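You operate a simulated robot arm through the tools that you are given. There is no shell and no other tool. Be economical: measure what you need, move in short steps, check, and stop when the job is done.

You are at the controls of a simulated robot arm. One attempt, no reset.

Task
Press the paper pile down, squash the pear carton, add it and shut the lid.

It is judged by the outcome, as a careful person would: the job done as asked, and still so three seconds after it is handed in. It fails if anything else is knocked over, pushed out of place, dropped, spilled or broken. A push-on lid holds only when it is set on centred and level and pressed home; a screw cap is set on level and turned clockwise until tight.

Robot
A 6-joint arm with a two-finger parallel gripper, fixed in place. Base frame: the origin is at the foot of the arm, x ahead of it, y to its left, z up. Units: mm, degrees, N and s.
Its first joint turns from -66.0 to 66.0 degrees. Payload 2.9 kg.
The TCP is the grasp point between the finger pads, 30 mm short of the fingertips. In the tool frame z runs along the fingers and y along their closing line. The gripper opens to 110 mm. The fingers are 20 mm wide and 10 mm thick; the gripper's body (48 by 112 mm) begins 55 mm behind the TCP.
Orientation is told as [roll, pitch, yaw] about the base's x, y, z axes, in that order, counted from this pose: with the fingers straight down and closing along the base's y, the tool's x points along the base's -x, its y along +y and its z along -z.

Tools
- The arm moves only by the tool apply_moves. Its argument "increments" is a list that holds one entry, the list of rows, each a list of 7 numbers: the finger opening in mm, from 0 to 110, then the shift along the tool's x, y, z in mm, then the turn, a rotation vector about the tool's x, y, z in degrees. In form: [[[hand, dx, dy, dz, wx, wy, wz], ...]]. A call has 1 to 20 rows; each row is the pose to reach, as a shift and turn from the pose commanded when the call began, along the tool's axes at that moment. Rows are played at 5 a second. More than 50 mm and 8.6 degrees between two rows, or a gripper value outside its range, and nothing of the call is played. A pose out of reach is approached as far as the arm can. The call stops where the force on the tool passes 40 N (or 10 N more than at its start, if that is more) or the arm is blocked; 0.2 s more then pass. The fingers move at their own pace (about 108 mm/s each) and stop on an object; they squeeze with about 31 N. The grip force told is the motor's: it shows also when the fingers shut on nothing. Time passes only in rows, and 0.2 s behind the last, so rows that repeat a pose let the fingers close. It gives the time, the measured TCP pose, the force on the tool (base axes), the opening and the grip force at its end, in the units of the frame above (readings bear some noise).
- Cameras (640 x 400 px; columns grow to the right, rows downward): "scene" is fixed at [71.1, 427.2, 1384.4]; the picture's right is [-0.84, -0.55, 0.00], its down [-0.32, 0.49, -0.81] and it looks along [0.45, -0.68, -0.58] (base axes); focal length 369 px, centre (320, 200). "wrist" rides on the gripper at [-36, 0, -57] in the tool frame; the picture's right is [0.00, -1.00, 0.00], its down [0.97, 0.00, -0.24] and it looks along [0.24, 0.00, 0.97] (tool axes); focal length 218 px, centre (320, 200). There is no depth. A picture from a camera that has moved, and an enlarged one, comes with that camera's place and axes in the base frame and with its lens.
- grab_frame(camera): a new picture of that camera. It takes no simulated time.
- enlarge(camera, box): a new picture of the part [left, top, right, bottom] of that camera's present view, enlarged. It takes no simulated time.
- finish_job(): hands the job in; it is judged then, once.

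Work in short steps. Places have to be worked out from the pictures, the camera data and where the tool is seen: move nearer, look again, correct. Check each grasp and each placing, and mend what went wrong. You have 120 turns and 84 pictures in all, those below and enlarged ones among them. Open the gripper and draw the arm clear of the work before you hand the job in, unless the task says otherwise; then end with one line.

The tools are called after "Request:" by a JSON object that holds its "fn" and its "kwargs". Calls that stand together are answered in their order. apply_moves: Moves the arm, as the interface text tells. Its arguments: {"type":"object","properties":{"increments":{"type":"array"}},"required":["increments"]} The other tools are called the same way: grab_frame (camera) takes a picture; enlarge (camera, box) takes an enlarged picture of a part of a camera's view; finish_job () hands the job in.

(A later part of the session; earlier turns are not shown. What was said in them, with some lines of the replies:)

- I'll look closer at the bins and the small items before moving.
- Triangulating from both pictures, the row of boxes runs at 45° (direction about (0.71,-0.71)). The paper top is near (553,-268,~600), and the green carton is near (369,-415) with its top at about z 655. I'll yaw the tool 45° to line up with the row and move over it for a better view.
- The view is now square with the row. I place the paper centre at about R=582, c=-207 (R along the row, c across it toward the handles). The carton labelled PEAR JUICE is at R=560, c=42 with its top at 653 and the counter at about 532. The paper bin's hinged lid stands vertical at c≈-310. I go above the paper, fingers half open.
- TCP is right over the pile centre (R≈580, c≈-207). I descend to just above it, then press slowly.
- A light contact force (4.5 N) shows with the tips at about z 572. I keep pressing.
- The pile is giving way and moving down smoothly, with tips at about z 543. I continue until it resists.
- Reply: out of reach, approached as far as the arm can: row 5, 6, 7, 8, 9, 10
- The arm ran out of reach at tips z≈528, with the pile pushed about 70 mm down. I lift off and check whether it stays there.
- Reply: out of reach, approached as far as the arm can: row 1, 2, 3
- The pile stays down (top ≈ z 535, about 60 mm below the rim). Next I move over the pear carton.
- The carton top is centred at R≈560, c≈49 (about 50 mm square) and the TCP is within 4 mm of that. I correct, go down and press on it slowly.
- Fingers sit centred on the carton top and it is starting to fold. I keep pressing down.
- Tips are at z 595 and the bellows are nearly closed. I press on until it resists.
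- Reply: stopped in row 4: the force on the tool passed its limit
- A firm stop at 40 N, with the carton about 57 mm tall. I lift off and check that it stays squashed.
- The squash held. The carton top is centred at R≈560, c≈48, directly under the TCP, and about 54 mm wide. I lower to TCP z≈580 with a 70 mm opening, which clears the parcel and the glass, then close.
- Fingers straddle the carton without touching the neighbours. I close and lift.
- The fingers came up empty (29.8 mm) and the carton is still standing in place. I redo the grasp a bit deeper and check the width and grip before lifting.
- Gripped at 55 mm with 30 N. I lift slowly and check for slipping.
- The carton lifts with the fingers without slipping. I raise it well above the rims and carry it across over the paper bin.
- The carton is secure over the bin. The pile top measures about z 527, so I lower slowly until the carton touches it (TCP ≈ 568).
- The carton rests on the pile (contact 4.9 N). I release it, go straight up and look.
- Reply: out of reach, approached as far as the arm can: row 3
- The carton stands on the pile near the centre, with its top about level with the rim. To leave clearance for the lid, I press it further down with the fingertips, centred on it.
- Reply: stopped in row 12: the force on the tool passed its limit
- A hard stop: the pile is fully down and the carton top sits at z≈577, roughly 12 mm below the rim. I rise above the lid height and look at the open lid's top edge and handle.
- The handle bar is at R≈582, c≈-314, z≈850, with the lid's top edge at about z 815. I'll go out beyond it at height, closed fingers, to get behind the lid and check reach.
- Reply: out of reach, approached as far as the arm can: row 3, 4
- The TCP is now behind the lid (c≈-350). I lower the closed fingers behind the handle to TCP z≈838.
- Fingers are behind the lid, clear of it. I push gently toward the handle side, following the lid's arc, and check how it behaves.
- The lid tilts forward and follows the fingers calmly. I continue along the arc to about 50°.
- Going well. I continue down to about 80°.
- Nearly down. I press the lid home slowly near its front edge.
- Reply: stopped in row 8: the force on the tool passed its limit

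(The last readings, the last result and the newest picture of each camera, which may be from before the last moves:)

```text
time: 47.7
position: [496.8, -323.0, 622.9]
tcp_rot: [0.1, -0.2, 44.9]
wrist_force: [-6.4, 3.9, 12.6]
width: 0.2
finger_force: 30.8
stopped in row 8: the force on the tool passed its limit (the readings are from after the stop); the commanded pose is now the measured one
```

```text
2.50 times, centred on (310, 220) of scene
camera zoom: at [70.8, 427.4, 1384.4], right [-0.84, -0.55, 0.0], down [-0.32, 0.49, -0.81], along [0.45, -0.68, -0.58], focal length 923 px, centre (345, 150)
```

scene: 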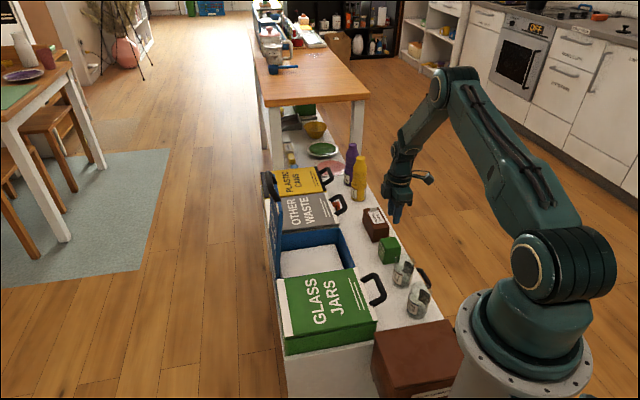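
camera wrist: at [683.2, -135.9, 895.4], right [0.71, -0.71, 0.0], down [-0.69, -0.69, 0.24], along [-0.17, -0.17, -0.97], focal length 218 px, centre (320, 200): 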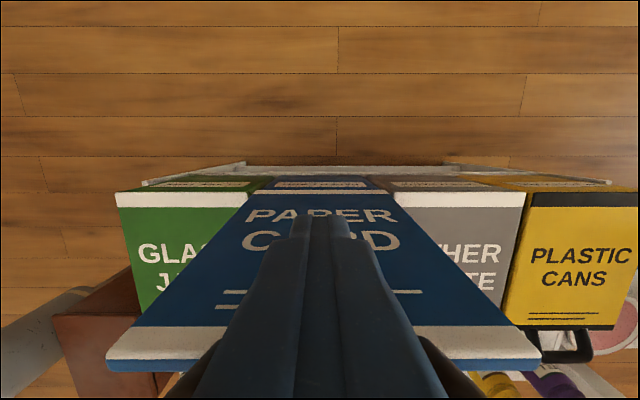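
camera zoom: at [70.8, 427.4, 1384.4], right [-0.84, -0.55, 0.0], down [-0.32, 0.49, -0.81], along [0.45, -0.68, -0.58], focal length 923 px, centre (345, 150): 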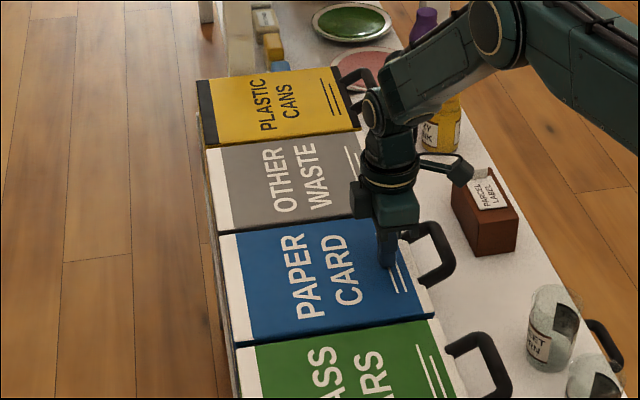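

A hard stop at 40 N with the lid flush like its neighbours. I lift off and back away, then check that it stays closed.

Request:
{"fn": "apply_moves", "kwargs": {"increments": [[[0, 0, 0, -30, 0, 0, 0], [20, 0, 0, -75, 0, 0, 0], [60, 0, 0, -120, 0, 0, 0], [60, 0, 0, -165, 0, 0, 0], [60, 0, 0, -210, 0, 0, 0], [60, 0, 0, -255, 0, 0, 0], [60, 30, 0, -290, 0, 0, 0], [60, 60, 0, -310, 0, 0, 0], [60, 60, 0, -310, 0, 0, 0]]]}}

Request:
{"fn": "grab_frame", "kwargs": {"camera": "wrist"}}

Request:
{"fn": "enlarge", "kwargs": {"camera": "scene", "box": [230, 190, 450, 340]}}

```text
time: 49.7
position: [454.8, -363.4, 931.7]
tcp_rot: [0.2, -0.1, 45.1]
wrist_force: [-0.8, 0.4, 0.3]
width: 60.0
finger_force: 0.0
```

```text
41 pictures are left
camera wrist: at [480.2, -339.1, 989.3], right [0.71, -0.71, 0.0], down [-0.69, -0.69, 0.24], along [-0.17, -0.17, -0.97], focal length 218 px, centre (320, 200)
```

wrist: 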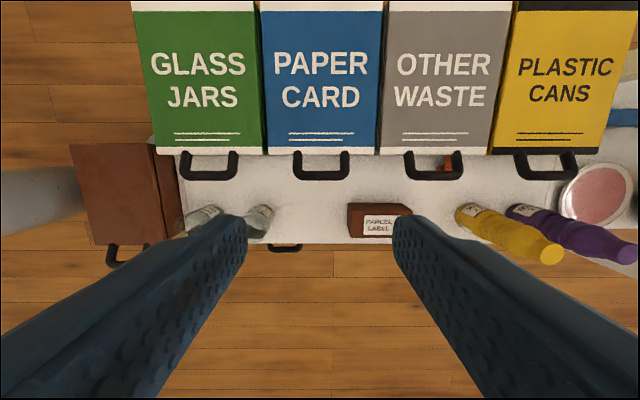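

```text
2.67 times, centred on (340, 265) of scene
camera zoom: at [71.1, 427.2, 1384.4], right [-0.84, -0.55, 0.0], down [-0.32, 0.49, -0.81], along [0.45, -0.68, -0.58], focal length 984 px, centre (267, 27)
```

zoom: 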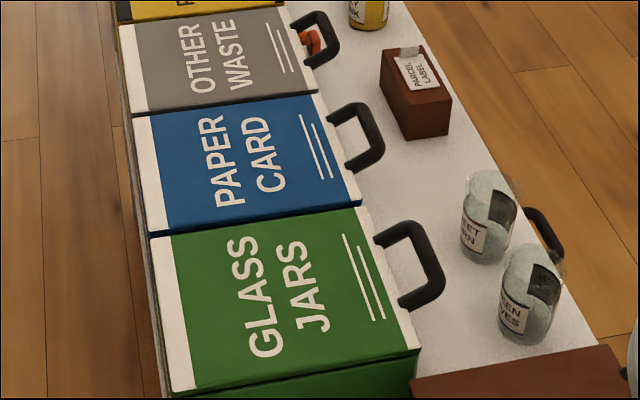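

The Paper Card lid stays shut, flush with its neighbours. Nothing else was disturbed, and the arm is clear with the gripper open. I hand it in.

Request:
{"fn": "finish_job", "kwargs": {}}

```text
The job is handed in.
```

The paper pile is pressed down, the pear carton is squashed and in the Paper Card bin, and the lid is shut and stayed closed when I checked.
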